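You operate a simulated robot arm through the tools that you are given. There is no shell and no other tool. Be economical: measure what you need, move in short steps, check, and stop when the job is done.

Carry out the task below with a simulated robot arm. There is one attempt and no reset: what you move stays moved.

TASK
Stir the open cup in the cup stand, then load it into the vacuum pot.
Fine: stir until even, stick back on the drip paper, dome shut over the cup. Set down upright: open mixing cup.

It is judged by the outcome, as a careful person would: the job done as asked, and still so three seconds after it is handed in. It fails if anything else is knocked over, pushed out of place, dropped, spilled or broken.

THE ROBOT
A 6-joint arm with a two-finger parallel gripper, fixed in place. Base frame: the origin is at the foot of the arm, x ahead of it, y to its left, z up; the work surface is at about z = 0.85. Readings come in m, degrees, newtons and seconds.
With the tool pointing down near the work surface it reaches from about 0.24 to 0.64 m from the base axis. Its first joint turns from -66.0 to 66.0 degrees. Payload 2.7 kg.
The tool frame sits at the grasp point between the pads (the TCP): z along the fingers, y along the line on which they close. The tips reach 0.023 m beyond it. The gripper opens to 0.094 m. The fingers are 0.038 m wide and 0.01 m thick; the gripper's body (0.054 by 0.096 m) begins 0.039 m behind the TCP.
Orientation is told as [roll, pitch, yaw] about the base's x, y, z axes, in that order, counted from this pose: with the fingers straight down and closing along the base's y, the tool's x points along the base's -x, its y along +y and its z along -z.

THE INTERFACE
- The arm moves only by the tool jog_arm. Its argument "plan" is a list that holds one entry, the list of rows, each a list of 7 numbers: the turn, a rotation vector about the tool's x, y, z in units of 4 degrees (1.0 is 4 degrees), then the shift along the tool's x, y, z in units of 30 mm (1.0 is 30 mm), then the opening in per cent of the stroke, from 0 (shut) to 100 (fully open). In form: [[[wx, wy, wz, x, y, z, grip], ...]]. A call has 1 to 12 rows; each row shifts and turns the commanded pose from where the row before left it, along the tool's axes as they then stand. A call with a number of a shift or a turn outside -1 to 1 is refused whole. A row lasts 0.2 s, in which the tool goes at most 0.05 m and 8.6 degrees; a call with a longer step from one row to the next is refused whole, and so is a gripper value outside its range. A pose out of reach is approached as far as the arm can. The call stops where the force on the tool passes 70 N (or 10 N more than at its start, if that is more) or the arm is blocked; 0.2 s more then pass. Each finger travels about 0.045 m/s and halts on what it meets, pressing with about 33 N; the grip force reading is that of the motor and also rises with nothing between the fingers. The clock runs only during rows and for 0.2 s after the last one: add rows that do not move to give the fingers time. It gives the time, the measured TCP pose, the force on the tool (base axes), the opening and the grip force at its end, in the units of the frame above (readings bear some noise), with the torque about the TCP (base axes, N m) and any sound that the robot's microphone picked up.
- Cameras (640 x 400 px; columns grow to the right, rows downward): "scene" is fixed at [0.0937, -0.4501, 1.4104]; the picture's right is [0.57, -0.82, 0.00], its down [-0.42, -0.29, -0.86] and it looks along [0.71, 0.49, -0.51] (base axes); focal length 305 px, centre (320, 200). "wrist" rides on the gripper at [0.086, 0.016, -0.075] in the tool frame; the picture's right is [-0.18, 0.98, 0.00], its down [-0.58, -0.11, -0.81] and it looks along [-0.79, -0.15, 0.59] (tool axes); focal length 243 px, centre (320, 200). There is no depth. A picture from a camera that has moved, and an enlarged one, comes with that camera's place and axes in the base frame and with its lens.
- camera(camera): a new picture of that camera. No time passes.
- inspect(camera, box): a new picture of the part [left, top, right, bottom] of that camera's present view, enlarged. No time passes.
- job_done(): hands the job in; it is judged then, once.

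Go step by step. Nothing tells you positions but the pictures and the camera data: compare them with the known pose of the tool, close in by small moves and look again before you grip or let go. The budget is 120 turns and 64 pictures, counting those below and the enlarged ones. Unless the task says otherwise, let go and move clear before handing in, and close with one line.

The tools are called after "Call:" as a command line: name --argument value ..., lists and objects as JSON in quotes. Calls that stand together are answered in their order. jog_arm: Moves the arm, as the interface text tells. Its arguments: {"type":"object","properties":{"plan":{"type":"array","items":{"type":"array","items":{"type":"array","items":{"type":"number"}}}}},"required":["plan"]} The other tools are called the same way: camera (camera) takes a picture; inspect (camera, box) takes an enlarged picture of a part of a camera's view; job_done () hands the job in.

At the start:

```text
t: 0.0
tcp_pos: [0.3387, 0.0132, 1.2612]
ee_rot: [0.2, -0.1, 0.1]
force: [-0.5, -0.2, -0.5]
wrist_torque: [-0.01, -0.01, 0.01]
opening: 0.094
grip_force: 0.0
```

scene: 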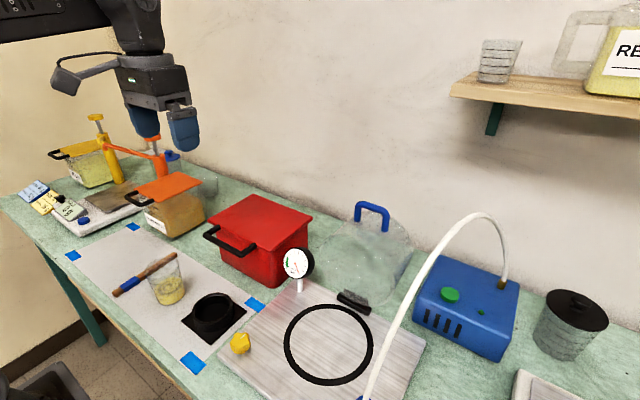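
wrist: 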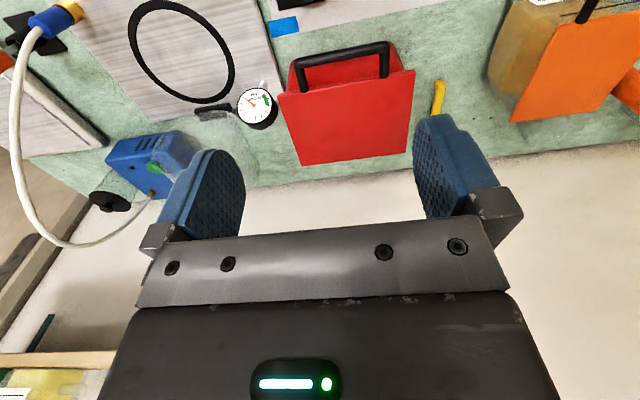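

I see a mat with a stick, a cup with yellow liquid and a black ring (perhaps the cup stand), and a vacuum plate with a clear dome behind it. I'll enlarge these parts first.

Call:
inspect --camera "scene" --box '[80, 220, 280, 345]'

Call:
inspect --camera "scene" --box '[220, 180, 460, 400]'

Call:
inspect --camera "scene" --box '[0, 100, 220, 240]'

```text
3.20 times, centred on (180, 282) of scene
camera zoom: at [0.0937, -0.4501, 1.4104], right [0.57, -0.82, 0.0], down [-0.42, -0.29, -0.86], along [0.71, 0.49, -0.51], focal length 976 px, centre (768, -64)
```

zoom: 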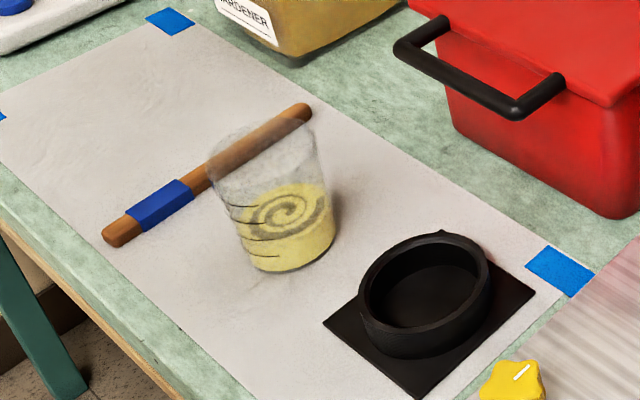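

```text
1.82 times, centred on (340, 290) of scene
camera zoom: at [0.0937, -0.4501, 1.4104], right [0.57, -0.82, 0.0], down [-0.42, -0.29, -0.86], along [0.71, 0.49, -0.51], focal length 554 px, centre (284, 36)
```

zoom: 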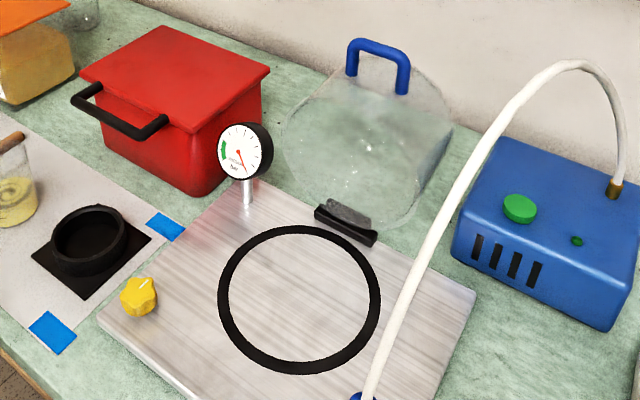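

```text
2.86 times, centred on (110, 170) of scene
camera zoom: at [0.0937, -0.4501, 1.4104], right [0.57, -0.82, 0.0], down [-0.42, -0.29, -0.86], along [0.71, 0.49, -0.51], focal length 871 px, centre (920, 286)
```

zoom: 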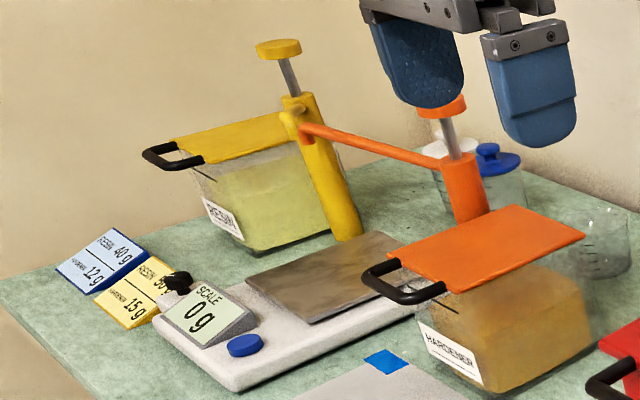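

The cup stands on the mat at about (0.30, 0.11), and the empty black cup stand is at about (0.325, -0.015). The stick lies along x at y≈0.23, and the dome is hinged open behind the plate. I'll move over the cup and look.

Call:
jog_arm --plan '[[[0, 0, 0, 0.25, 0.5, 0.8, 100], [0, 0, 0, 0.2, 0.5, 0.8, 100], [0, 0, 0, 0.2, 0.5, 0.8, 100], [0, 0, 0, 0.2, 0.5, 0.8, 100], [0, 0, 0, 0.2, 0.5, 0.8, 100], [0, 0, 0, 0.2, 0.5, 0.8, 100], [0, 0, 0, 0, 0.37, 0.2, 100]]]'

Call:
camera --camera "wrist"

Call:
camera --camera "scene"

```text
t: 1.6
tcp_pos: [0.2997, 0.1146, 1.1111]
ee_rot: [0.0, -0.1, 0.0]
force: [-0.2, -0.1, 0.1]
wrist_torque: [0.02, 0.03, -0.04]
opening: 0.0942
grip_force: 0.1
```

```text
58 pictures are left
camera wrist: at [0.2125, 0.1305, 1.1853], right [0.18, 0.98, 0.0], down [0.58, -0.11, 0.81], along [0.79, -0.15, -0.59], focal length 243 px, centre (320, 200)
```

wrist: 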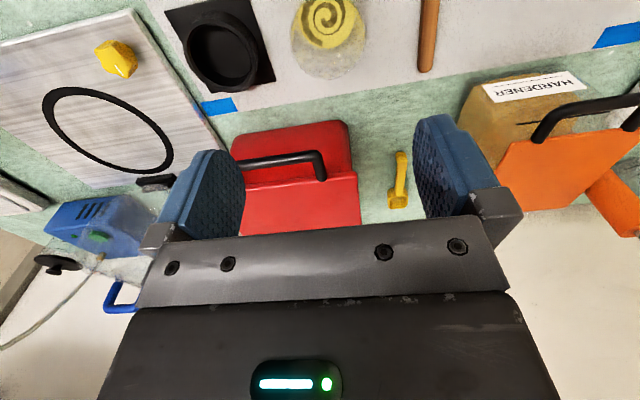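

```text
57 pictures are left
```

scene: 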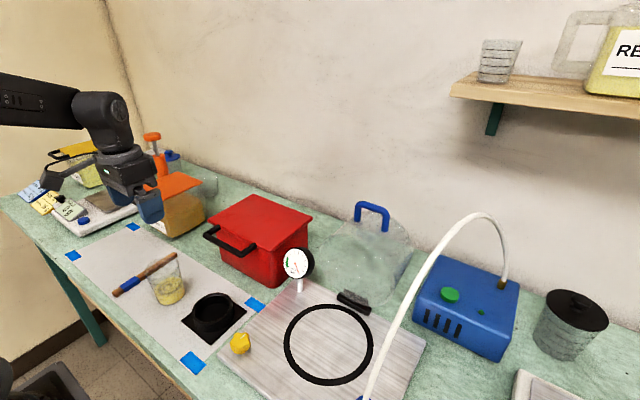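

The cup sits at the edge of the view. I'll back off in x to see it and the stand fully.

Call:
jog_arm --plan '[[[0, 0, 0, 0.7, -0.4, 0, 100], [0, 0, 0, 0.7, -0.4, 0, 100], [0, 0, 0, 0.4, -0.4, 0, 100]]]'

Call:
inspect --camera "wrist" --box '[160, 0, 480, 200]'

```text
t: 2.4
tcp_pos: [0.2473, 0.079, 1.1116]
ee_rot: [0.2, -0.2, 0.2]
force: [-0.4, 0.8, -0.4]
wrist_torque: [0.03, 0.0, 0.03]
opening: 0.0939
grip_force: 0.1
```

```text
2.00 times, centred on (320, 100) of wrist
camera zoom: at [0.1591, 0.0954, 1.185], right [0.18, 0.98, 0.0], down [0.58, -0.11, 0.81], along [0.79, -0.15, -0.59], focal length 485 px, centre (320, 400)
```

zoom: 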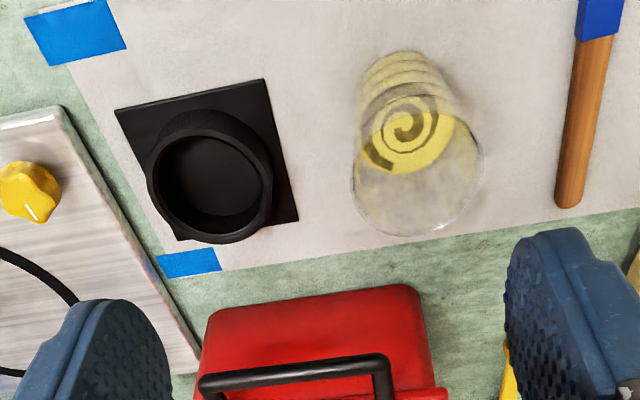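

By triangulation the cup is at about (0.295, 0.12) with its rim at z≈0.95, and the stand is at about (0.32, -0.01). I'll move over the cup with the tips just above the rim and check.

Call:
jog_arm --plan '[[[0, 0, 0, -0.8, 0.7, 0, 100], [0, 0, 0, -0.8, 0.67, 0.6, 100], [0, 0, 0, 0, 0, 0.9, 100], [0, 0, 0, 0, 0, 0.9, 100], [0, 0, 0, 0, 0, 0.9, 100], [0, 0, 0, 0, 0, 0.4, 100]]]'

Call:
camera --camera "wrist"

Call:
inspect --camera "scene" --box '[80, 180, 280, 345]'

```text
t: 3.8
tcp_pos: [0.2947, 0.1202, 1.0019]
ee_rot: [0.2, -0.1, 0.2]
force: [-0.1, 0.5, -0.2]
wrist_torque: [0.01, 0.01, -0.01]
opening: 0.0941
grip_force: 0.1
```

```text
55 pictures are left
camera wrist: at [0.2076, 0.1362, 1.0749], right [0.18, 0.98, 0.0], down [0.58, -0.11, 0.81], along [0.79, -0.15, -0.59], focal length 243 px, centre (320, 200)
```

wrist: 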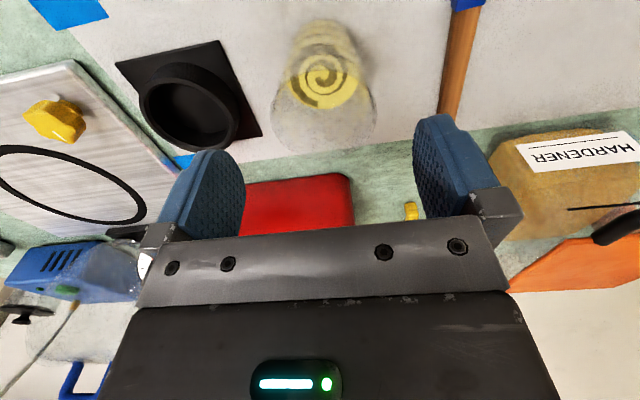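

```text
2.42 times, centred on (180, 262) of scene
camera zoom: at [0.0937, -0.4501, 1.4104], right [0.57, -0.82, 0.0], down [-0.42, -0.29, -0.86], along [0.71, 0.49, -0.51], focal length 739 px, centre (659, 48)
```

zoom: 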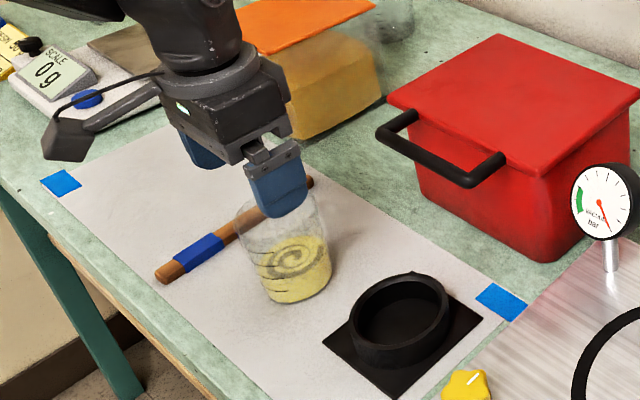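

The rim works out at z≈0.93, dia≈0.071, centred near (0.298, 0.121), and the gripper is centred over it. I'll descend to z≈0.912 and close.

Call:
jog_arm --plan '[[[0, 0, 0, -0.1, 0.03, 0.8, 100], [0, 0, 0, 0, 0, 0.8, 100], [0, 0, 0, 0, 0, 0.8, 100], [0, 0, 0, 0, 0, 0.6, 100], [0, 0, 0, 0, 0, 0, 100]]]'

Call:
inspect --camera "scene" --box '[80, 180, 280, 345]'

```text
t: 5.0
tcp_pos: [0.298, 0.1219, 0.9112]
ee_rot: [0.3, -0.1, 0.1]
force: [-0.6, 0.5, -0.3]
wrist_torque: [0.05, -0.01, -0.01]
opening: 0.094
grip_force: 0.1
```

```text
2.42 times, centred on (180, 262) of scene
camera zoom: at [0.0937, -0.4501, 1.4104], right [0.57, -0.82, 0.0], down [-0.42, -0.29, -0.86], along [0.71, 0.49, -0.51], focal length 739 px, centre (659, 48)
```

zoom: 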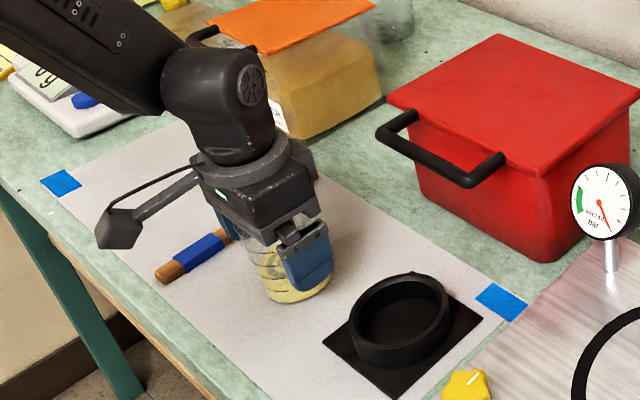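

The fingers straddle the cup, so I'll close gently.

Call:
jog_arm --plan '[[[0, 0, 0, 0, 0, 0, 80], [0, 0, 0, 0, 0, 0, 72], [0, 0, 0, 0, 0, 0, 66], [0, 0, 0, 0, 0, 0, 62], [0, 0, 0, 0, 0, 0, 62]]]'

Call:
camera --camera "wrist"

```text
t: 6.2
tcp_pos: [0.2985, 0.1214, 0.9113]
ee_rot: [0.2, -0.1, 0.1]
force: [-0.4, 0.2, 0.8]
wrist_torque: [0.01, 0.03, 0.0]
opening: 0.0667
grip_force: 33.1
```

```text
52 pictures are left
camera wrist: at [0.2106, 0.1378, 0.9847], right [0.18, 0.98, 0.0], down [0.58, -0.11, 0.81], along [0.79, -0.15, -0.59], focal length 243 px, centre (320, 200)
```

wrist: 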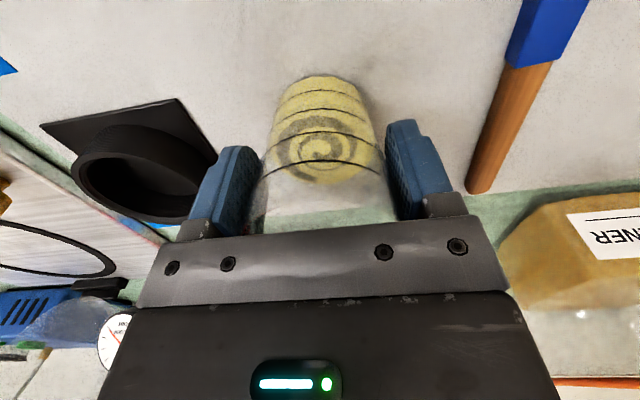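

The cup is gripped at 66.7 mm opening and its centre is close to the TCP. I'll lift it and carry it slowly to above the stand.

Call:
jog_arm --plan '[[[0, 0, 0, 0, 0, -0.3, 62], [0, 0, 0, 0, 0, -0.6, 62], [0, 0, 0, 0, 0, -0.7, 62], [0, 0, 0, 0, 0, -0.4, 62], [0, 0, 0, 0, -0.3, 0, 62], [0, 0, 0, -0.1, -0.6, 0, 62], [0, 0, 0, -0.1, -0.6, 0, 62], [0, 0, 0, -0.1, -0.6, 0, 62], [0, 0, 0, -0.1, -0.6, 0, 62], [0, 0, 0, -0.1, -0.6, 0, 62], [0, 0, 0, -0.1, -0.6, 0, 62], [0, 0, 0, 0, -0.45, 0, 62]]]'

Call:
camera --camera "wrist"

Call:
inspect --camera "scene" --box '[120, 220, 280, 345]'

```text
t: 8.8
tcp_pos: [0.3168, -0.0092, 0.9704]
ee_rot: [0.3, -0.1, 0.0]
force: [-0.1, 0.1, -1.6]
wrist_torque: [-0.01, 0.03, 0.01]
opening: 0.0661
grip_force: 32.8
```

```text
51 pictures are left
camera wrist: at [0.2287, 0.0064, 1.0438], right [0.18, 0.98, 0.0], down [0.58, -0.11, 0.81], along [0.79, -0.15, -0.59], focal length 243 px, centre (320, 200)
```

wrist: 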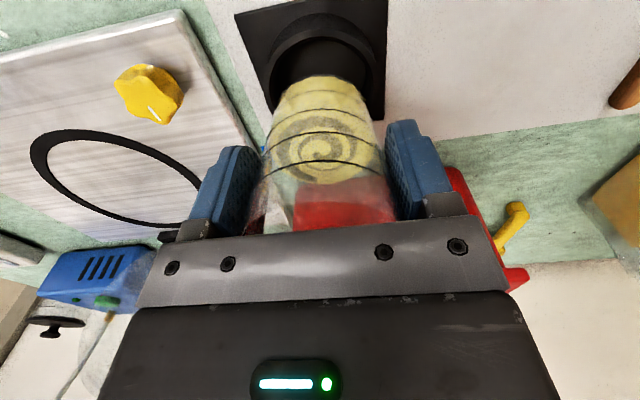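

```text
3.20 times, centred on (200, 282) of scene
camera zoom: at [0.0937, -0.4501, 1.4104], right [0.57, -0.82, 0.0], down [-0.42, -0.29, -0.86], along [0.71, 0.49, -0.51], focal length 976 px, centre (704, -64)
```

zoom: 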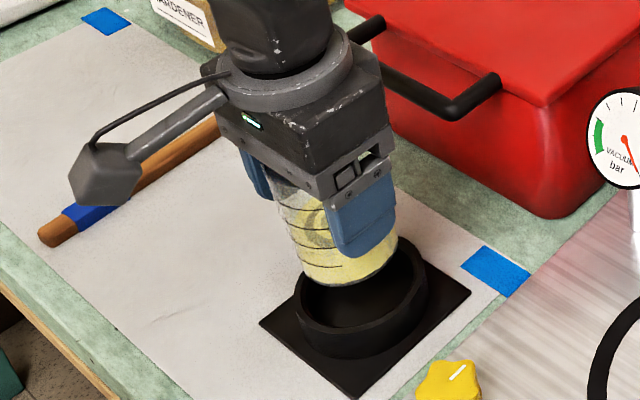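

Call:
inspect --camera "wrist" --box '[220, 0, 420, 125]'

```text
3.20 times, centred on (320, 62) of wrist
camera zoom: at [0.2287, 0.0064, 1.0438], right [0.18, 0.98, 0.0], down [0.58, -0.11, 0.81], along [0.79, -0.15, -0.59], focal length 776 px, centre (320, 640)
```

zoom: 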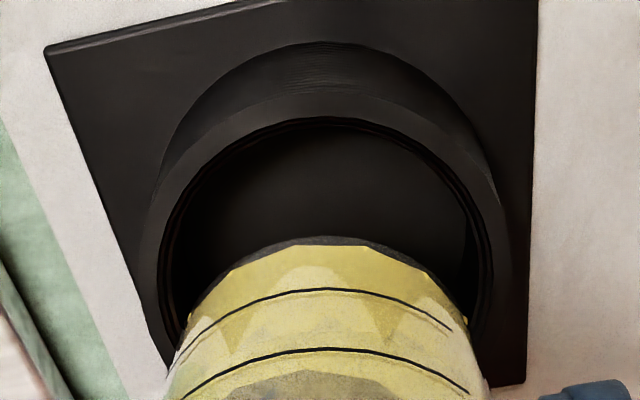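

The ring's inner diameter is about 0.07 and its centre is near (0.314, -0.0075). The cup base is about 0.055, so I'll shift slightly and lower it, watching the force.

Call:
jog_arm --plan '[[[0, 0, 0, 0.07, 0.06, 0, 62], [0, 0, 0, 0, 0, 0.4, 62], [0, 0, 0, 0, 0, 0.4, 62], [0, 0, 0, 0, 0, 0.4, 62], [0, 0, 0, 0, 0, 0.35, 62], [0, 0, 0, 0, 0, 0, 62]]]'

Call:
inspect --camera "scene" --box '[120, 220, 280, 345]'

```text
t: 10.2
tcp_pos: [0.315, -0.0063, 0.9236]
ee_rot: [0.2, -0.3, 0.0]
force: [6.9, -10.5, 4.1]
wrist_torque: [-0.38, -0.31, -0.18]
opening: 0.0663
grip_force: 33.3
```

```text
3.20 times, centred on (200, 282) of scene
camera zoom: at [0.0939, -0.4504, 1.4103], right [0.57, -0.82, 0.0], down [-0.42, -0.29, -0.86], along [0.71, 0.49, -0.51], focal length 976 px, centre (704, -64)
```

zoom: 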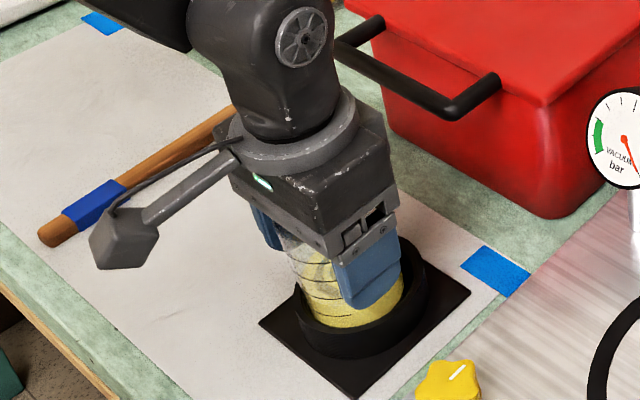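

There's sideways contact: the ring pushes toward +x and -y, so I'll follow that direction slightly and check the force.

Call:
jog_arm --plan '[[[0, 0, 0, 0, 0, -0.1, 62], [0, 0, 0, -0.1, -0.14, 0, 62], [0, 0, 0, 0, 0, 0, 62]]]'

Call:
camera --camera "wrist"

```text
t: 11.0
tcp_pos: [0.3172, -0.0112, 0.9258]
ee_rot: [0.1, 0.1, 0.1]
force: [0.3, -0.6, -0.9]
wrist_torque: [0.03, 0.02, 0.02]
opening: 0.0663
grip_force: 32.7
```

```text
47 pictures are left
camera wrist: at [0.2291, 0.0053, 1.0005], right [0.18, 0.98, 0.0], down [0.58, -0.11, 0.81], along [0.79, -0.15, -0.59], focal length 243 px, centre (320, 200)
```

wrist: 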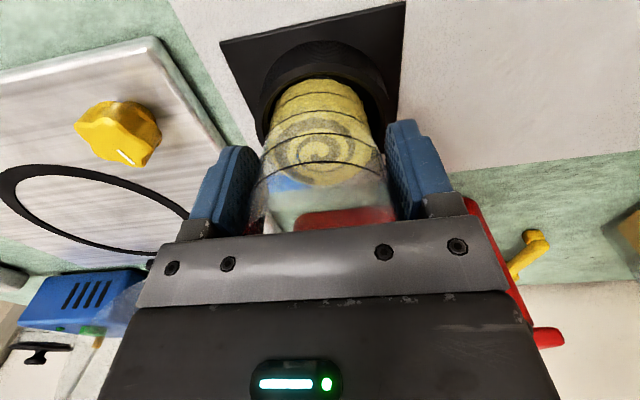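

Call:
inspect --camera "wrist" --box '[220, 20, 420, 145]'

```text
3.20 times, centred on (320, 82) of wrist
camera zoom: at [0.2291, 0.0053, 1.0005], right [0.18, 0.98, 0.0], down [0.58, -0.11, 0.81], along [0.79, -0.15, -0.59], focal length 776 px, centre (320, 576)
```

zoom: 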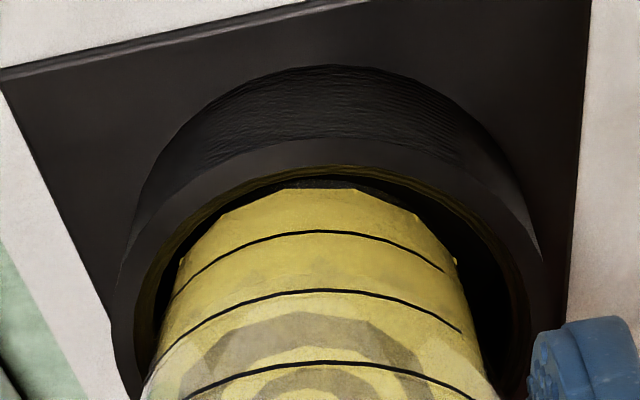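

The cup base is inside the ring, so I'll centre it with small +x and +y moves and lower it.

Call:
jog_arm --plan '[[[0, 0, 0, -0.09, 0.05, 0, 62], [0, 0, 0, 0, 0, 0.13, 62], [0, 0, 0, 0, 0, 0, 62]]]'

```text
t: 11.8
tcp_pos: [0.3205, -0.0093, 0.9216]
ee_rot: [0.1, -0.1, 0.1]
force: [-5.1, -1.1, 0.1]
wrist_torque: [-0.09, 0.19, 0.03]
opening: 0.0663
grip_force: 33.1
```

Call:
jog_arm --plan '[[[0, 0, 0, 0.08, 0, 0, 62], [0, 0, 0, 0, 0, 0.1, 62], [0, 0, 0, 0, 0, 0, 62]]]'

```text
t: 12.6
tcp_pos: [0.3181, -0.009, 0.9204]
ee_rot: [0.3, -0.1, 0.2]
force: [0.4, -0.4, -1.5]
wrist_torque: [0.03, -0.01, -0.01]
opening: 0.0663
grip_force: 32.3
```

Call:
jog_arm --plan '[[[0, 0, 0, 0, 0, 0.1, 62], [0, 0, 0, 0, 0, 0, 62]]]'

```text
t: 13.2
tcp_pos: [0.3177, -0.0102, 0.9169]
ee_rot: [0.1, -0.1, 0.1]
force: [-0.2, -0.1, -1.0]
wrist_torque: [0.01, 0.02, 0.04]
opening: 0.0662
grip_force: 33.2
```

Call:
jog_arm --plan '[[[0, 0, 0, 0, 0, 0.07, 62], [0, 0, 0, 0, 0, 0, 62]]]'

```text
t: 13.8
tcp_pos: [0.3177, -0.0103, 0.9146]
ee_rot: [0.2, 0.0, 0.1]
force: [-0.7, 0.9, 5.1]
wrist_torque: [0.22, 0.03, 0.03]
opening: 0.0664
grip_force: 32.6
```

It has touched the stand floor with 5 N up, so I'll release and rise.

Call:
jog_arm --plan '[[[0, 0, 0, 0, 0, 0, 80], [0, 0, 0, 0, 0, 0, 100], [0, 0, 0, 0, 0, 0, 100], [0, 0, 0, 0, 0, 0, 100], [0, 0, 0, 0, 0, -0.5, 100], [0, 0, 0, 0, 0, -0.8, 100], [0, 0, 0, 0, 0, -0.9, 100], [0, 0, 0, 0, 0, -0.9, 100], [0, 0, 0, 0, 0, -0.9, 100]]]'

Call:
inspect --camera "scene" --box '[80, 220, 280, 345]'

```text
t: 15.8
tcp_pos: [0.3161, -0.0091, 1.0335]
ee_rot: [0.0, 0.0, 0.1]
force: [-0.5, 0.2, -0.8]
wrist_torque: [-0.03, 0.0, 0.0]
opening: 0.094
grip_force: 0.1
```

```text
3.20 times, centred on (180, 282) of scene
camera zoom: at [0.0937, -0.4501, 1.4104], right [0.57, -0.82, 0.0], down [-0.42, -0.29, -0.86], along [0.71, 0.49, -0.51], focal length 976 px, centre (768, -64)
```

zoom: 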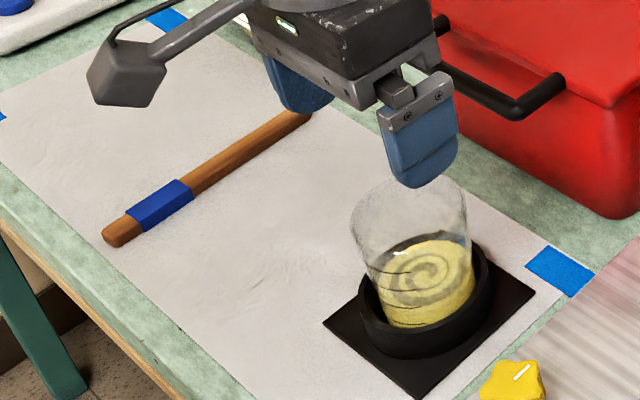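

The cup is seated in the stand with its rim at about z=0.933. Next is the stick: its blue grip is near (0.268, 0.231), tilted about 4.5° from x, so I'll move above it.

Call:
jog_arm --plan '[[[0, 0, 0, 0.18, 0.9, 0, 100], [0, 0, 0, 0.18, 0.9, 0, 100], [0, 0, 0, 0.18, 0.9, 0, 100], [0, 0, 0, 0.18, 0.9, 0, 100], [0, 0, 0, 0.18, 0.9, 0, 100], [0, 0, 0, 0.18, 0.9, 0.2, 100], [0, 0, 0, 0.18, 0.9, 0.3, 100], [0, 0, 0, 0.18, 0.9, 0.4, 100], [0, 0, 0, 0.15, 0.75, 0.5, 100]]]'

Call:
camera --camera "wrist"

Call:
inspect --camera "scene" --box '[60, 180, 260, 345]'

```text
t: 17.8
tcp_pos: [0.2696, 0.2286, 0.9936]
ee_rot: [0.1, 0.0, 0.1]
force: [0.3, -0.3, 0.1]
wrist_torque: [0.0, 0.04, -0.03]
opening: 0.0939
grip_force: 0.0
```

```text
44 pictures are left
camera wrist: at [0.182, 0.2457, 1.0671], right [0.18, 0.98, 0.0], down [0.58, -0.11, 0.81], along [0.79, -0.15, -0.59], focal length 243 px, centre (320, 200)
```

wrist: 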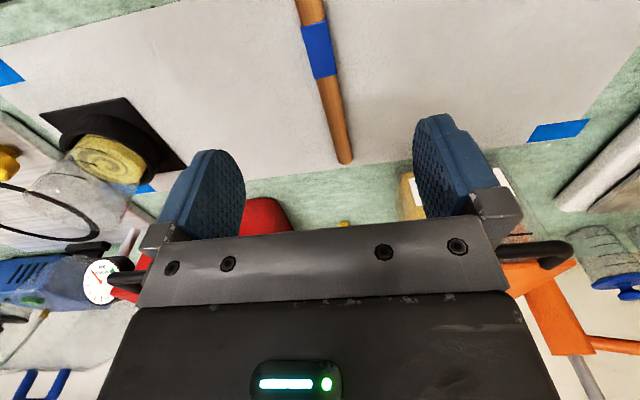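

```text
2.42 times, centred on (160, 262) of scene
camera zoom: at [0.0937, -0.4501, 1.4104], right [0.57, -0.82, 0.0], down [-0.42, -0.29, -0.86], along [0.71, 0.49, -0.51], focal length 739 px, centre (708, 48)
```

zoom: 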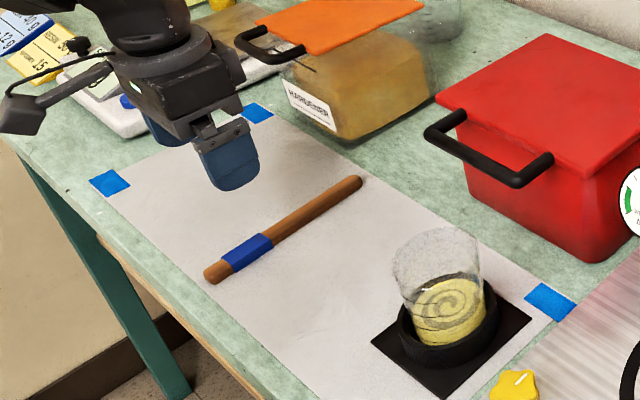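

The band centre works out at (0.264, 0.230) and the stick yaw at about 3°. I'll align and descend to z≈0.878 with the tips just above the paper.

Call:
jog_arm --plan '[[[0, 0, -0.75, 0.18, 0.04, 0, 100], [0, 0, 0, 0, 0, 0.8, 70], [0, 0, 0, 0, 0, 0.8, 60], [0, 0, 0, 0, 0, 0.8, 60], [0, 0, 0, 0, 0, 0.8, 60], [0, 0, 0, 0, 0, 0.5, 60], [0, 0, 0, 0, 0, 0.14, 60], [0, 0, 0, 0, 0, 0, 60]]]'

Call:
camera --camera "wrist"

```text
t: 19.6
tcp_pos: [0.2649, 0.2298, 0.879]
ee_rot: [0.1, -0.1, 3.1]
force: [-0.2, 0.1, -0.2]
wrist_torque: [-0.01, -0.04, 0.01]
opening: 0.0565
grip_force: 0.0
```

```text
42 pictures are left
camera wrist: at [0.1759, 0.2414, 0.9525], right [0.13, 0.99, 0.0], down [0.59, -0.08, 0.81], along [0.8, -0.1, -0.59], focal length 243 px, centre (320, 200)
```

wrist: 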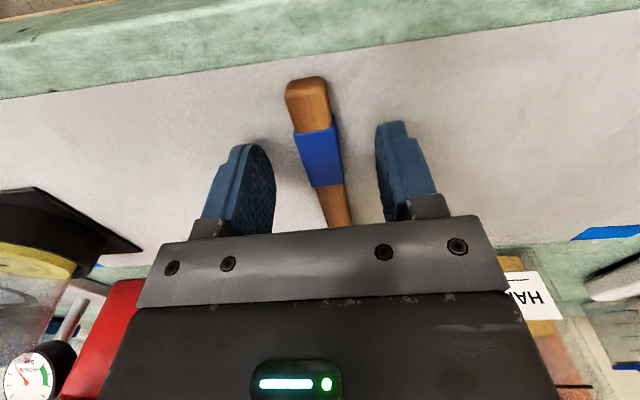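

The band is centred between the fingers, so I'll lower 2 mm more and close.

Call:
jog_arm --plan '[[[0, 0, 0, 0, 0, 0.07, 50], [0, 0, 0, 0, 0, 0, 35], [0, 0, 0, 0, 0, 0, 20], [0, 0, 0, 0, 0, 0, 8], [0, 0, 0, 0, 0, 0, 8], [0, 0, 0, 0, 0, 0, 8], [0, 0, 0, 0, 0, 0, 8]]]'

```text
t: 21.2
tcp_pos: [0.265, 0.2313, 0.8775]
ee_rot: [0.2, -0.1, 3.1]
force: [0.2, 0.8, 1.0]
wrist_torque: [-0.01, 0.01, 0.03]
opening: 0.0165
grip_force: 33.1
```

It's gripped at 16.5 mm. I'll lift and check.

Call:
jog_arm --plan '[[[0, 0, 0, 0, 0, -0.4, 8], [0, 0, 0, 0, 0, -0.8, 8], [0, 0, 0, 0, 0, -1, 8], [0, 0, 0, 0, 0, -1, 8], [0, 0, 0, 0, 0, -1, 8], [0, 0, 0, 0, 0, -1, 8], [0, 0, 0, 0, 0, -1, 8], [0, 0, 0, 0, 0, -1, 8]]]'

Call:
inspect --camera "scene" --box '[20, 80, 260, 240]'

```text
t: 23.0
tcp_pos: [0.2638, 0.2291, 1.0912]
ee_rot: [0.1, -0.1, 3.1]
force: [0.1, -0.3, -0.7]
wrist_torque: [-0.02, -0.02, 0.01]
opening: 0.0162
grip_force: 33.6
```

```text
2.50 times, centred on (140, 160) of scene
camera zoom: at [0.0937, -0.4501, 1.4104], right [0.57, -0.82, 0.0], down [-0.42, -0.29, -0.86], along [0.71, 0.49, -0.51], focal length 762 px, centre (770, 300)
```

zoom: 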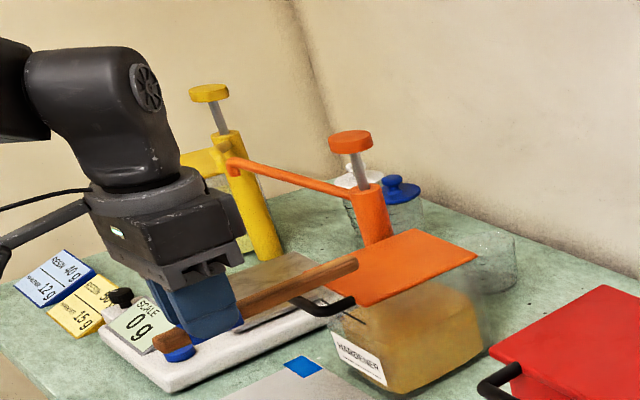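

The stick is held level and firm. I'll move right away from the pumps, then start yawing by +90° so that it can be tipped to vertical.

Call:
jog_arm --plan '[[[0, 0, 0, -0.2, -0.9, -0.2, 8], [0, 0, 0, -0.2, -0.9, -0.2, 8], [0, 0, 0, -0.2, -0.9, -0.2, 8], [0, 0, -1, -0.2, -0.9, -0.2, 8], [0, 0, -1, 0, 0, -0.2, 8], [0, 0, -1, 0, 0, 0, 8], [0, 0, -1, 0, 0, 0, 8], [0, 0, -1, 0, 0, 0, 8], [0, 0, -1, 0, 0, 0, 8], [0, 0, -1, 0, 0, 0, 8], [0, 0, -1, 0, 0, 0, 8], [0, 0, -1, 0, 0, 0, 8]]]'

Call:
jog_arm --plan '[[[0, 0, -1, 0, 0, 0, 8], [0, 0, -1, 0, 0, 0, 8], [0, 0, -1, 0, 0, 0, 8], [0, 0, -1, 0, 0, 0, 8], [0, 0, -1, 0, 0, 0, 8], [0, 0, -1, 0, 0, 0, 8], [0, 0, -1, 0, 0, 0, 8], [0, 0, -1, 0, 0, 0, 8], [0, 0, -1, 0, 0, 0, 8], [0, 0, -1, 0, 0, 0, 8], [0, 0, -1, 0, 0, 0, 8], [0, 0, -1, 0, 0, 0, 8]]]'

```text
t: 25.6
tcp_pos: [0.2946, 0.1224, 1.1218]
ee_rot: [0.1, -0.2, 39.2]
force: [-0.1, 1.5, 0.2]
wrist_torque: [-0.04, 0.02, 0.03]
opening: 0.0165
grip_force: 33.0
```

```text
t: 28.2
tcp_pos: [0.2922, 0.1219, 1.1201]
ee_rot: [-0.2, -0.1, 87.2]
force: [0.0, 0.0, -0.4]
wrist_torque: [0.01, -0.05, 0.02]
opening: 0.0168
grip_force: 33.1
```

The yaw is 87°. I'll tip the tool toward -y so that the stick points down.

Call:
jog_arm --plan '[[[0, 1, -0.7, 0, 0, 0, 8], [0, 1, 0, 0, 0, 0, 8], [0, 1, 0, 0, 0, 0, 8], [0, 1, 0, 0, 0, 0, 8], [0, 1, 0, 0, 0, 0, 8], [0, 1, 0, 0, 0, 0, 8], [0, 1, 0, 0, 0, 0, 8], [0, 1, 0, 0, 0, 0, 8], [0, 1, 0, 0, 0, 0, 8], [0, 1, 0, 0, 0, 0, 8], [0, 1, 0, 0, 0, 0, 8], [0, 1, 0, 0, 0, 0, 8]]]'

Call:
camera --camera "scene"

```text
t: 30.8
tcp_pos: [0.2932, 0.1226, 1.121]
ee_rot: [0.0, 48.0, 89.8]
force: [-0.7, -0.3, -0.3]
wrist_torque: [-0.01, -0.02, 0.03]
opening: 0.0163
grip_force: 32.7
```

```text
40 pictures are left
```

scene: 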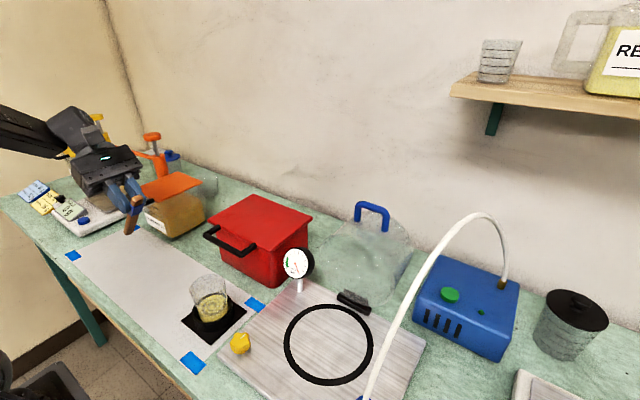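

Call:
jog_arm --plan '[[[0, 1, 0, 0, 0, 0, 8], [0, 1, 0, 0, 0, 0, 8], [0, 1, 0, 0, 0, 0, 8], [0, 1, 0, 0, 0, 0, 8], [0, 1, 0, 0, 0, 0, 8], [0, 1, 0, 0, 0, 0, 8], [0, 1, 0, 0, 0, 0, 8], [0, 1, 0, 0, 0, 0, 8], [0, 0.5, 0, 0, 0, 0, 8], [0, 0, 0, 0, 0, 0, 8]]]'

Call:
inspect --camera "scene" --box '[20, 80, 280, 345]'

Call:
camera --camera "wrist"

```text
t: 33.0
tcp_pos: [0.2927, 0.1233, 1.1207]
ee_rot: [0.1, 81.9, 90.0]
force: [-0.3, -0.6, -0.1]
wrist_torque: [-0.01, -0.03, 0.01]
opening: 0.0167
grip_force: 32.8
```

```text
1.51 times, centred on (150, 212) of scene
camera zoom: at [0.0937, -0.4501, 1.4104], right [0.57, -0.82, 0.0], down [-0.42, -0.29, -0.86], along [0.71, 0.49, -0.51], focal length 460 px, centre (577, 181)
```

zoom: 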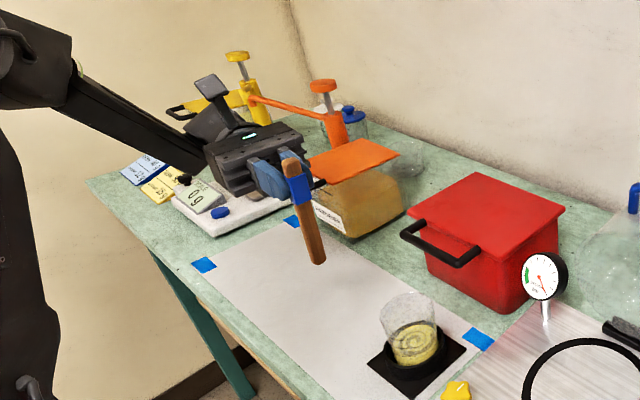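

```text
38 pictures are left
camera wrist: at [0.2759, 0.1845, 1.2169], right [-0.98, 0.03, -0.18], down [0.11, 0.88, -0.46], along [0.15, -0.47, -0.87], focal length 243 px, centre (320, 200)
```

wrist: 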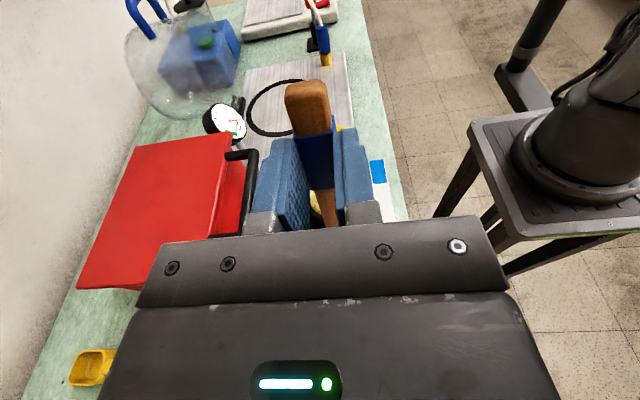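

The stick hangs almost vertical, its tip about 0.125 below the TCP. I'll move over the cup at this height and check from the scene camera.

Call:
jog_arm --plan '[[[0, 0, 0, 0.122, -0.166, 0.866, 8], [0, 0, 0, 0.122, -0.166, 0.866, 8], [0, 0, 0, 0.122, -0.166, 0.866, 8], [0, 0, 0, 0.122, -0.166, 0.866, 8], [0, 0, 0, 0.122, -0.166, 0.866, 8], [0, 0, 0, -0.8, 0, 0.112, 8], [0, 0, 0, 0, 0, 0, 8]]]'

Call:
inspect --camera "scene" --box '[120, 180, 280, 345]'

Call:
camera --camera "wrist"

```text
t: 34.6
tcp_pos: [0.3163, -0.0082, 1.0969]
ee_rot: [-0.1, 81.8, 89.8]
force: [-0.1, -0.7, 0.2]
wrist_torque: [-0.02, -0.02, 0.03]
opening: 0.0165
grip_force: 33.1
```

```text
2.42 times, centred on (200, 262) of scene
camera zoom: at [0.0937, -0.4501, 1.4104], right [0.57, -0.82, 0.0], down [-0.42, -0.29, -0.86], along [0.71, 0.49, -0.51], focal length 739 px, centre (611, 48)
```

zoom: 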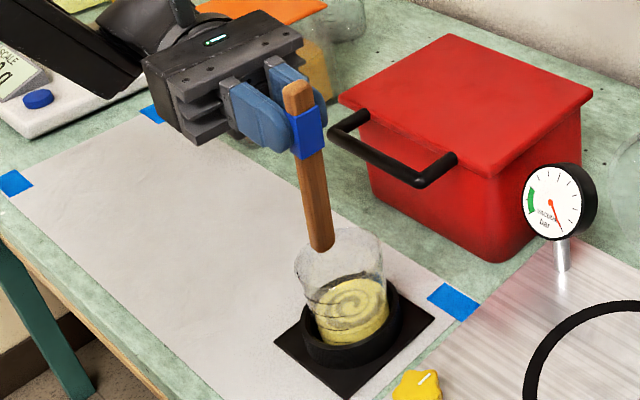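

```text
36 pictures are left
camera wrist: at [0.2998, 0.0533, 1.1918], right [-0.98, 0.03, -0.18], down [0.11, 0.88, -0.46], along [0.15, -0.47, -0.87], focal length 243 px, centre (320, 200)
```

wrist: 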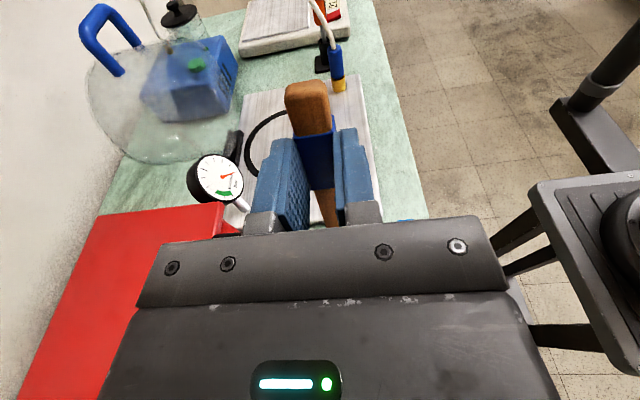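

By the scene camera the rim centre is nearer (0.324, -0.009), so I'll shift x by +6 mm and lower the stick into the cup, watching the force.

Call:
jog_arm --plan '[[[0, 0, 0, -0.3, -0.2, 0.04, 8], [0, 0, 0, -0.7, 0, 0.098, 8], [0, 0, 0, -0.7, 0, 0.098, 8], [0, 0, 0, -0.7, 0, 0.098, 8], [0, 0, 0, -0.6, 0, 0.084, 8], [0, 0, 0, 0, 0, 0, 8]]]'

Call:
inspect --camera "scene" --box '[150, 240, 270, 345]'

```text
t: 36.0
tcp_pos: [0.3234, -0.0088, 1.0066]
ee_rot: [-0.1, 81.8, 89.8]
force: [-0.5, -0.2, -0.2]
wrist_torque: [-0.04, 0.0, -0.01]
opening: 0.0165
grip_force: 32.8
```

```text
3.81 times, centred on (210, 292) of scene
camera zoom: at [0.0937, -0.4501, 1.4104], right [0.57, -0.82, 0.0], down [-0.42, -0.29, -0.86], along [0.71, 0.49, -0.51], focal length 1161 px, centre (739, -152)
```

zoom: 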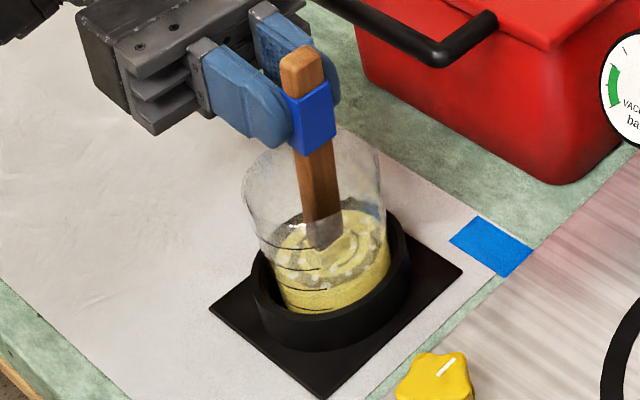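

The tip is just in the mixture and clear of the walls. I'll go about 12 mm deeper and make one slow circle of 10 mm radius.

Call:
jog_arm --plan '[[[0, 0, 0, -0.42, 0, 0.059, 8], [0, 0, 0, 0, -0.333, 0, 8], [0, 0, 0, -0.033, 0.098, -0.234, 8], [0, 0, 0, -0.014, 0.236, -0.097, 8], [0, 0, 0, 0.014, 0.236, 0.097, 8], [0, 0, 0, 0.033, 0.098, 0.234, 8], [0, 0, 0, 0.033, -0.098, 0.234, 8], [0, 0, 0, 0.014, -0.236, 0.097, 8], [0, 0, 0, -0.014, -0.236, -0.097, 8], [0, 0, 0, -0.033, -0.098, -0.234, 8]]]'

Call:
inspect --camera "scene" --box '[150, 240, 270, 345]'

```text
t: 38.2
tcp_pos: [0.3346, -0.0089, 0.9925]
ee_rot: [0.0, 81.8, 90.0]
force: [-0.6, 0.2, -0.6]
wrist_torque: [-0.03, 0.0, 0.01]
opening: 0.0165
grip_force: 33.5
```

```text
3.81 times, centred on (210, 292) of scene
camera zoom: at [0.0937, -0.4501, 1.4104], right [0.57, -0.82, 0.0], down [-0.42, -0.29, -0.86], along [0.71, 0.49, -0.51], focal length 1161 px, centre (739, -152)
```

zoom: 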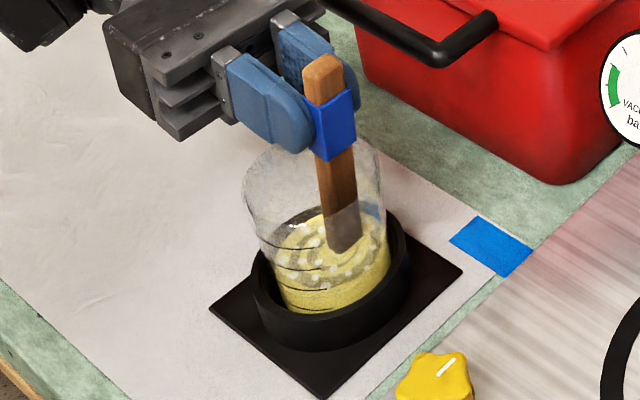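

No contact and the swirl is breaking up. I'll keep circling.

Call:
jog_arm --plan '[[[0, 0, 0, -0.033, 0.098, -0.234, 8], [0, 0, 0, -0.014, 0.236, -0.097, 8], [0, 0, 0, 0.014, 0.236, 0.097, 8], [0, 0, 0, 0.033, 0.098, 0.234, 8], [0, 0, 0, 0.033, -0.098, 0.234, 8], [0, 0, 0, 0.014, -0.236, 0.097, 8], [0, 0, 0, -0.014, -0.236, -0.097, 8], [0, 0, 0, -0.033, -0.098, -0.234, 8], [0, 0, 0, -0.033, 0.098, -0.234, 8], [0, 0, 0, -0.014, 0.236, -0.097, 8], [0, 0, 0, 0.014, 0.236, 0.097, 8], [0, 0, 0, 0.033, 0.098, 0.234, 8]]]'

Call:
jog_arm --plan '[[[0, 0, 0, 0.033, -0.098, 0.234, 8], [0, 0, 0, 0.014, -0.236, 0.097, 8], [0, 0, 0, -0.014, -0.236, -0.097, 8], [0, 0, 0, -0.033, -0.098, -0.234, 8], [0, 0, 0, -0.033, 0.098, -0.234, 8], [0, 0, 0, -0.014, 0.236, -0.097, 8], [0, 0, 0, 0.014, 0.236, 0.097, 8], [0, 0, 0, 0.033, 0.098, 0.234, 8], [0, 0, 0, 0.033, -0.098, 0.234, 8], [0, 0, 0, 0.014, -0.236, 0.097, 8], [0, 0, 0, -0.014, -0.236, -0.097, 8], [0, 0, 0, -0.033, -0.098, -0.234, 8]]]'

Call:
inspect --camera "scene" --box '[150, 240, 270, 345]'

```text
t: 40.8
tcp_pos: [0.3152, -0.0075, 0.9939]
ee_rot: [0.0, 81.8, 89.9]
force: [-0.8, -0.1, -0.1]
wrist_torque: [0.0, -0.03, -0.04]
opening: 0.0165
grip_force: 33.2
```

```text
t: 43.4
tcp_pos: [0.3345, -0.0078, 0.993]
ee_rot: [0.0, 81.7, 89.8]
force: [0.9, -0.6, 2.1]
wrist_torque: [-0.05, -0.04, 0.04]
opening: 0.0167
grip_force: 33.1
```

```text
3.81 times, centred on (210, 292) of scene
camera zoom: at [0.0937, -0.4501, 1.4104], right [0.57, -0.82, 0.0], down [-0.42, -0.29, -0.86], along [0.71, 0.49, -0.51], focal length 1161 px, centre (739, -152)
```

zoom: 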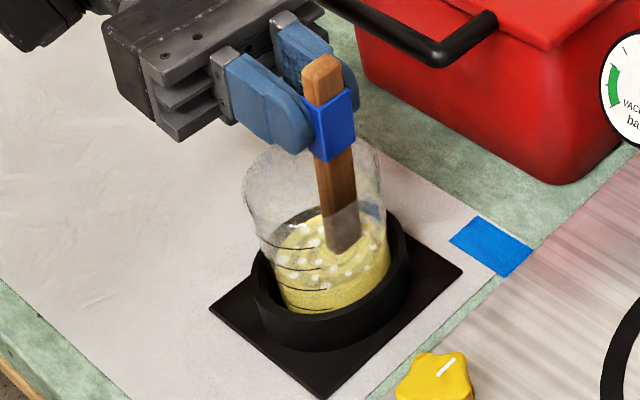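

The swirl has faded to even yellow with bubbles. I'll do three more circles to be sure.

Call:
jog_arm --plan '[[[0, 0, 0, -0.033, 0.098, -0.234, 8], [0, 0, 0, -0.014, 0.236, -0.097, 8], [0, 0, 0, 0.014, 0.236, 0.097, 8], [0, 0, 0, 0.033, 0.098, 0.234, 8], [0, 0, 0, 0.033, -0.098, 0.234, 8], [0, 0, 0, 0.014, -0.236, 0.097, 8], [0, 0, 0, -0.014, -0.236, -0.097, 8], [0, 0, 0, -0.033, -0.098, -0.234, 8], [0, 0, 0, -0.033, 0.098, -0.234, 8], [0, 0, 0, -0.014, 0.236, -0.097, 8], [0, 0, 0, 0.014, 0.236, 0.097, 8], [0, 0, 0, 0.033, 0.098, 0.234, 8]]]'

Call:
jog_arm --plan '[[[0, 0, 0, 0.033, -0.098, 0.234, 8], [0, 0, 0, 0.014, -0.236, 0.097, 8], [0, 0, 0, -0.014, -0.236, -0.097, 8], [0, 0, 0, -0.033, -0.098, -0.234, 8], [0, 0, 0, -0.033, 0.098, -0.234, 8], [0, 0, 0, -0.014, 0.236, -0.097, 8], [0, 0, 0, 0.014, 0.236, 0.097, 8], [0, 0, 0, 0.033, 0.098, 0.234, 8], [0, 0, 0, 0, -0.333, 0, 8], [0, 0, 0, 0, 0, 0, 8]]]'

Call:
inspect --camera "scene" --box '[150, 240, 270, 345]'

```text
t: 46.0
tcp_pos: [0.3137, -0.0073, 0.9931]
ee_rot: [-0.1, 81.8, 89.9]
force: [0.0, -0.2, 0.2]
wrist_torque: [-0.02, -0.01, 0.0]
opening: 0.0166
grip_force: 32.9
```

```text
t: 48.2
tcp_pos: [0.3233, -0.0094, 0.9939]
ee_rot: [0.0, 81.8, 90.0]
force: [-0.2, -0.1, -0.3]
wrist_torque: [0.02, 0.02, -0.03]
opening: 0.0165
grip_force: 32.7
```

```text
3.81 times, centred on (210, 292) of scene
camera zoom: at [0.0937, -0.4501, 1.4104], right [0.57, -0.82, 0.0], down [-0.42, -0.29, -0.86], along [0.71, 0.49, -0.51], focal length 1161 px, centre (739, -152)
```

zoom: 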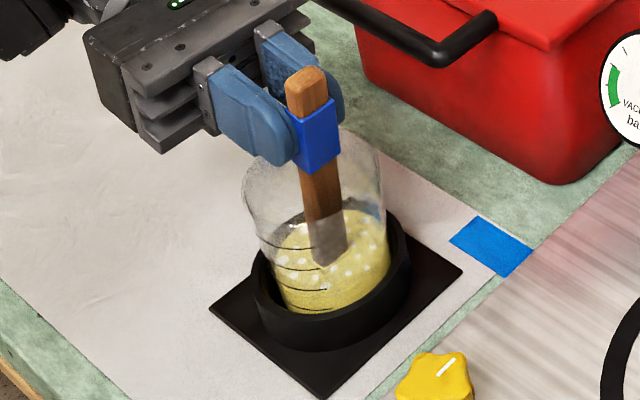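

The mixture looks even, with only bubbles left. I'll raise the stick out of the liquid and let it drip over the cup before lifting clear.

Call:
jog_arm --plan '[[[0, 0, 0, 0.5, 0, -0.07, 8], [0, 0, 0, 0.5, 0, -0.07, 8], [0, 0, 0, 0.4, 0, -0.056, 8], [0, 0, 0, 0, 0, 0, 8], [0, 0, 0, 0, 0, 0, 8], [0, 0, 0, 0, 0, 0, 8], [0, 0, 0, 0, 0, 0, 8], [0, 0, 0, 0, 0, 0, 8], [0, 0, 0, 0, 0, 0, 8], [0, 0, 0, 0, 0, 0, 8], [0, 0, 0, 0, 0, 0, 8], [0, 0, 0, 0, 0, 0, 8]]]'

Call:
jog_arm --plan '[[[0, 0, 0, 0, 0, 0, 8], [0, 0, 0, 0, 0, 0, 8], [0, 0, 0, 0, 0, 0, 8], [0, 0, 0, 0, 0, 0, 8], [0, 0, 0, 0.6, 0, -0.084, 8], [0, 0, 0, 0.8, 0, -0.112, 8], [0, 0, 0, 0.8, 0, -0.112, 8], [0, 0, 0, 0.6, 0, -0.084, 8], [0, 0, 0, 0, 0, 0, 8]]]'

Call:
inspect --camera "scene" --box '[120, 180, 280, 345]'

```text
t: 50.8
tcp_pos: [0.3248, -0.0072, 1.0356]
ee_rot: [0.0, 81.8, 90.0]
force: [0.2, -0.4, -0.3]
wrist_torque: [0.0, 0.0, 0.02]
opening: 0.0163
grip_force: 33.2
```

```text
t: 52.8
tcp_pos: [0.3242, -0.0094, 1.1207]
ee_rot: [0.2, 81.9, 90.1]
force: [0.3, 0.1, -0.4]
wrist_torque: [0.0, 0.02, 0.0]
opening: 0.0166
grip_force: 33.4
```

```text
2.42 times, centred on (200, 262) of scene
camera zoom: at [0.0937, -0.4501, 1.4104], right [0.57, -0.82, 0.0], down [-0.42, -0.29, -0.86], along [0.71, 0.49, -0.51], focal length 739 px, centre (611, 48)
```

zoom: 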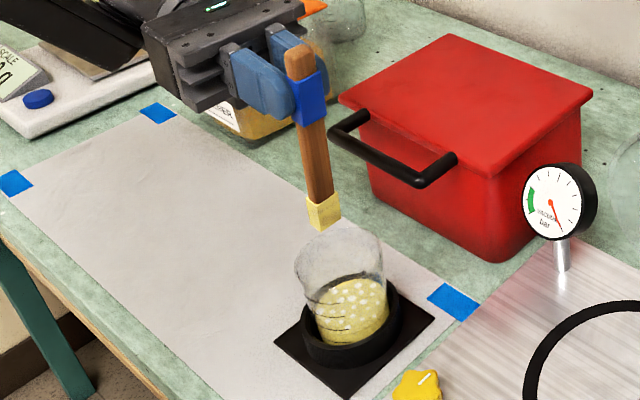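

The wet tip is clear and the mixture is bubbly but even. I'll go back over the paper and untilt.

Call:
jog_arm --plan '[[[0, 0, 0, -0.122, 0.206, -0.87, 8], [0, 0, 0, -0.122, 0.206, -0.87, 8], [0, 0, 0, -0.122, 0.206, -0.87, 8], [0, 0, 0, -0.122, 0.206, -0.87, 8], [0, 0, 0, -0.122, 0.206, -0.87, 8], [0, -1, 0, 0, 0, 0, 8], [0, -1, 0, 0, 0, 0, 8], [0, -1, 0, 0, 0, 0, 8], [0, -1, 0, 0, 0, 0, 8], [0, -1, 0, 0, 0, 0, 8], [0, -1, 0, 0, 0, 0, 8], [0, -1, 0, 0, 0, 0, 8]]]'

Call:
jog_arm --plan '[[[0, -1, 0, 0, 0, 0, 8], [0, -1, 0, 0, 0, 0, 8], [0, -1, 0, 0, 0, 0, 8], [0, -1, 0, 0, 0, 0, 8], [0, -1, 0, 0, 0, 0, 8], [0, -1, 0, 0, 0, 0, 8], [0, -1, 0, 0, 0, 0, 8], [0, -1, 0, 0, 0, 0, 8], [0, -1, 0, 0, 0, 0, 8], [0, -1, 0, 0, 0, 0, 8], [0, -1, 0, 0, 0, 0, 8], [0, -1, 0, 0, 0, 0, 8]]]'

```text
t: 55.4
tcp_pos: [0.2948, 0.123, 1.1207]
ee_rot: [0.1, 53.8, 89.9]
force: [-0.2, 0.3, -0.4]
wrist_torque: [0.02, 0.01, -0.01]
opening: 0.0166
grip_force: 32.8
```

```text
t: 58.0
tcp_pos: [0.2942, 0.1249, 1.1202]
ee_rot: [0.0, 5.8, 89.8]
force: [0.4, -0.4, -0.4]
wrist_torque: [-0.02, 0.01, 0.01]
opening: 0.0166
grip_force: 33.1
```

Call:
jog_arm --plan '[[[0, -1, 0, 0, 0, 0, 8], [0, -0.45, 0, 0, 0, 0, 8], [0, 0, 1, 0, 0, 0, 8], [0, 0, 1, 0, 0, 0, 8], [0, 0, 1, 0, 0, 0, 8], [0, 0, 1, 0, 0, 0, 8], [0, 0, 1, 0, 0, 0, 8], [0, 0, 1, 0, 0, 0, 8], [0, 0, 1, 0, 0, 0, 8], [0, 0, 1, 0, 0, 0, 8], [0, 0, 1, 0, 0, 0, 8], [0, 0, 1, 0, 0, 0, 8]]]'

Call:
jog_arm --plan '[[[0, 0, 1, 0, 0, 0, 8], [0, 0, 1, 0, 0, 0, 8], [0, 0, 1, 0, 0, 0, 8], [0, 0, 1, 0, 0, 0, 8], [0, 0, 1, 0, 0, 0, 8], [0, 0, 1, 0, 0, 0, 8], [0, 0, 1, 0, 0, 0, 8], [0, 0, 1, 0, 0, 0, 8], [0, 0, 1, 0, 0, 0, 8], [0, 0, 1, 0, 0, 0, 8], [0, 0, 1, 0, 0, 0, 8], [0, 0, 0.7, 0, 0, 0, 8]]]'

```text
t: 60.6
tcp_pos: [0.2936, 0.1233, 1.1222]
ee_rot: [0.0, 0.0, 49.9]
force: [0.4, 0.0, 0.1]
wrist_torque: [0.01, 0.01, -0.03]
opening: 0.0166
grip_force: 33.2
```

```text
t: 63.2
tcp_pos: [0.2945, 0.1248, 1.1202]
ee_rot: [-0.1, 0.0, 3.0]
force: [0.8, -0.4, 0.6]
wrist_torque: [0.03, 0.04, 0.02]
opening: 0.0167
grip_force: 33.0
```

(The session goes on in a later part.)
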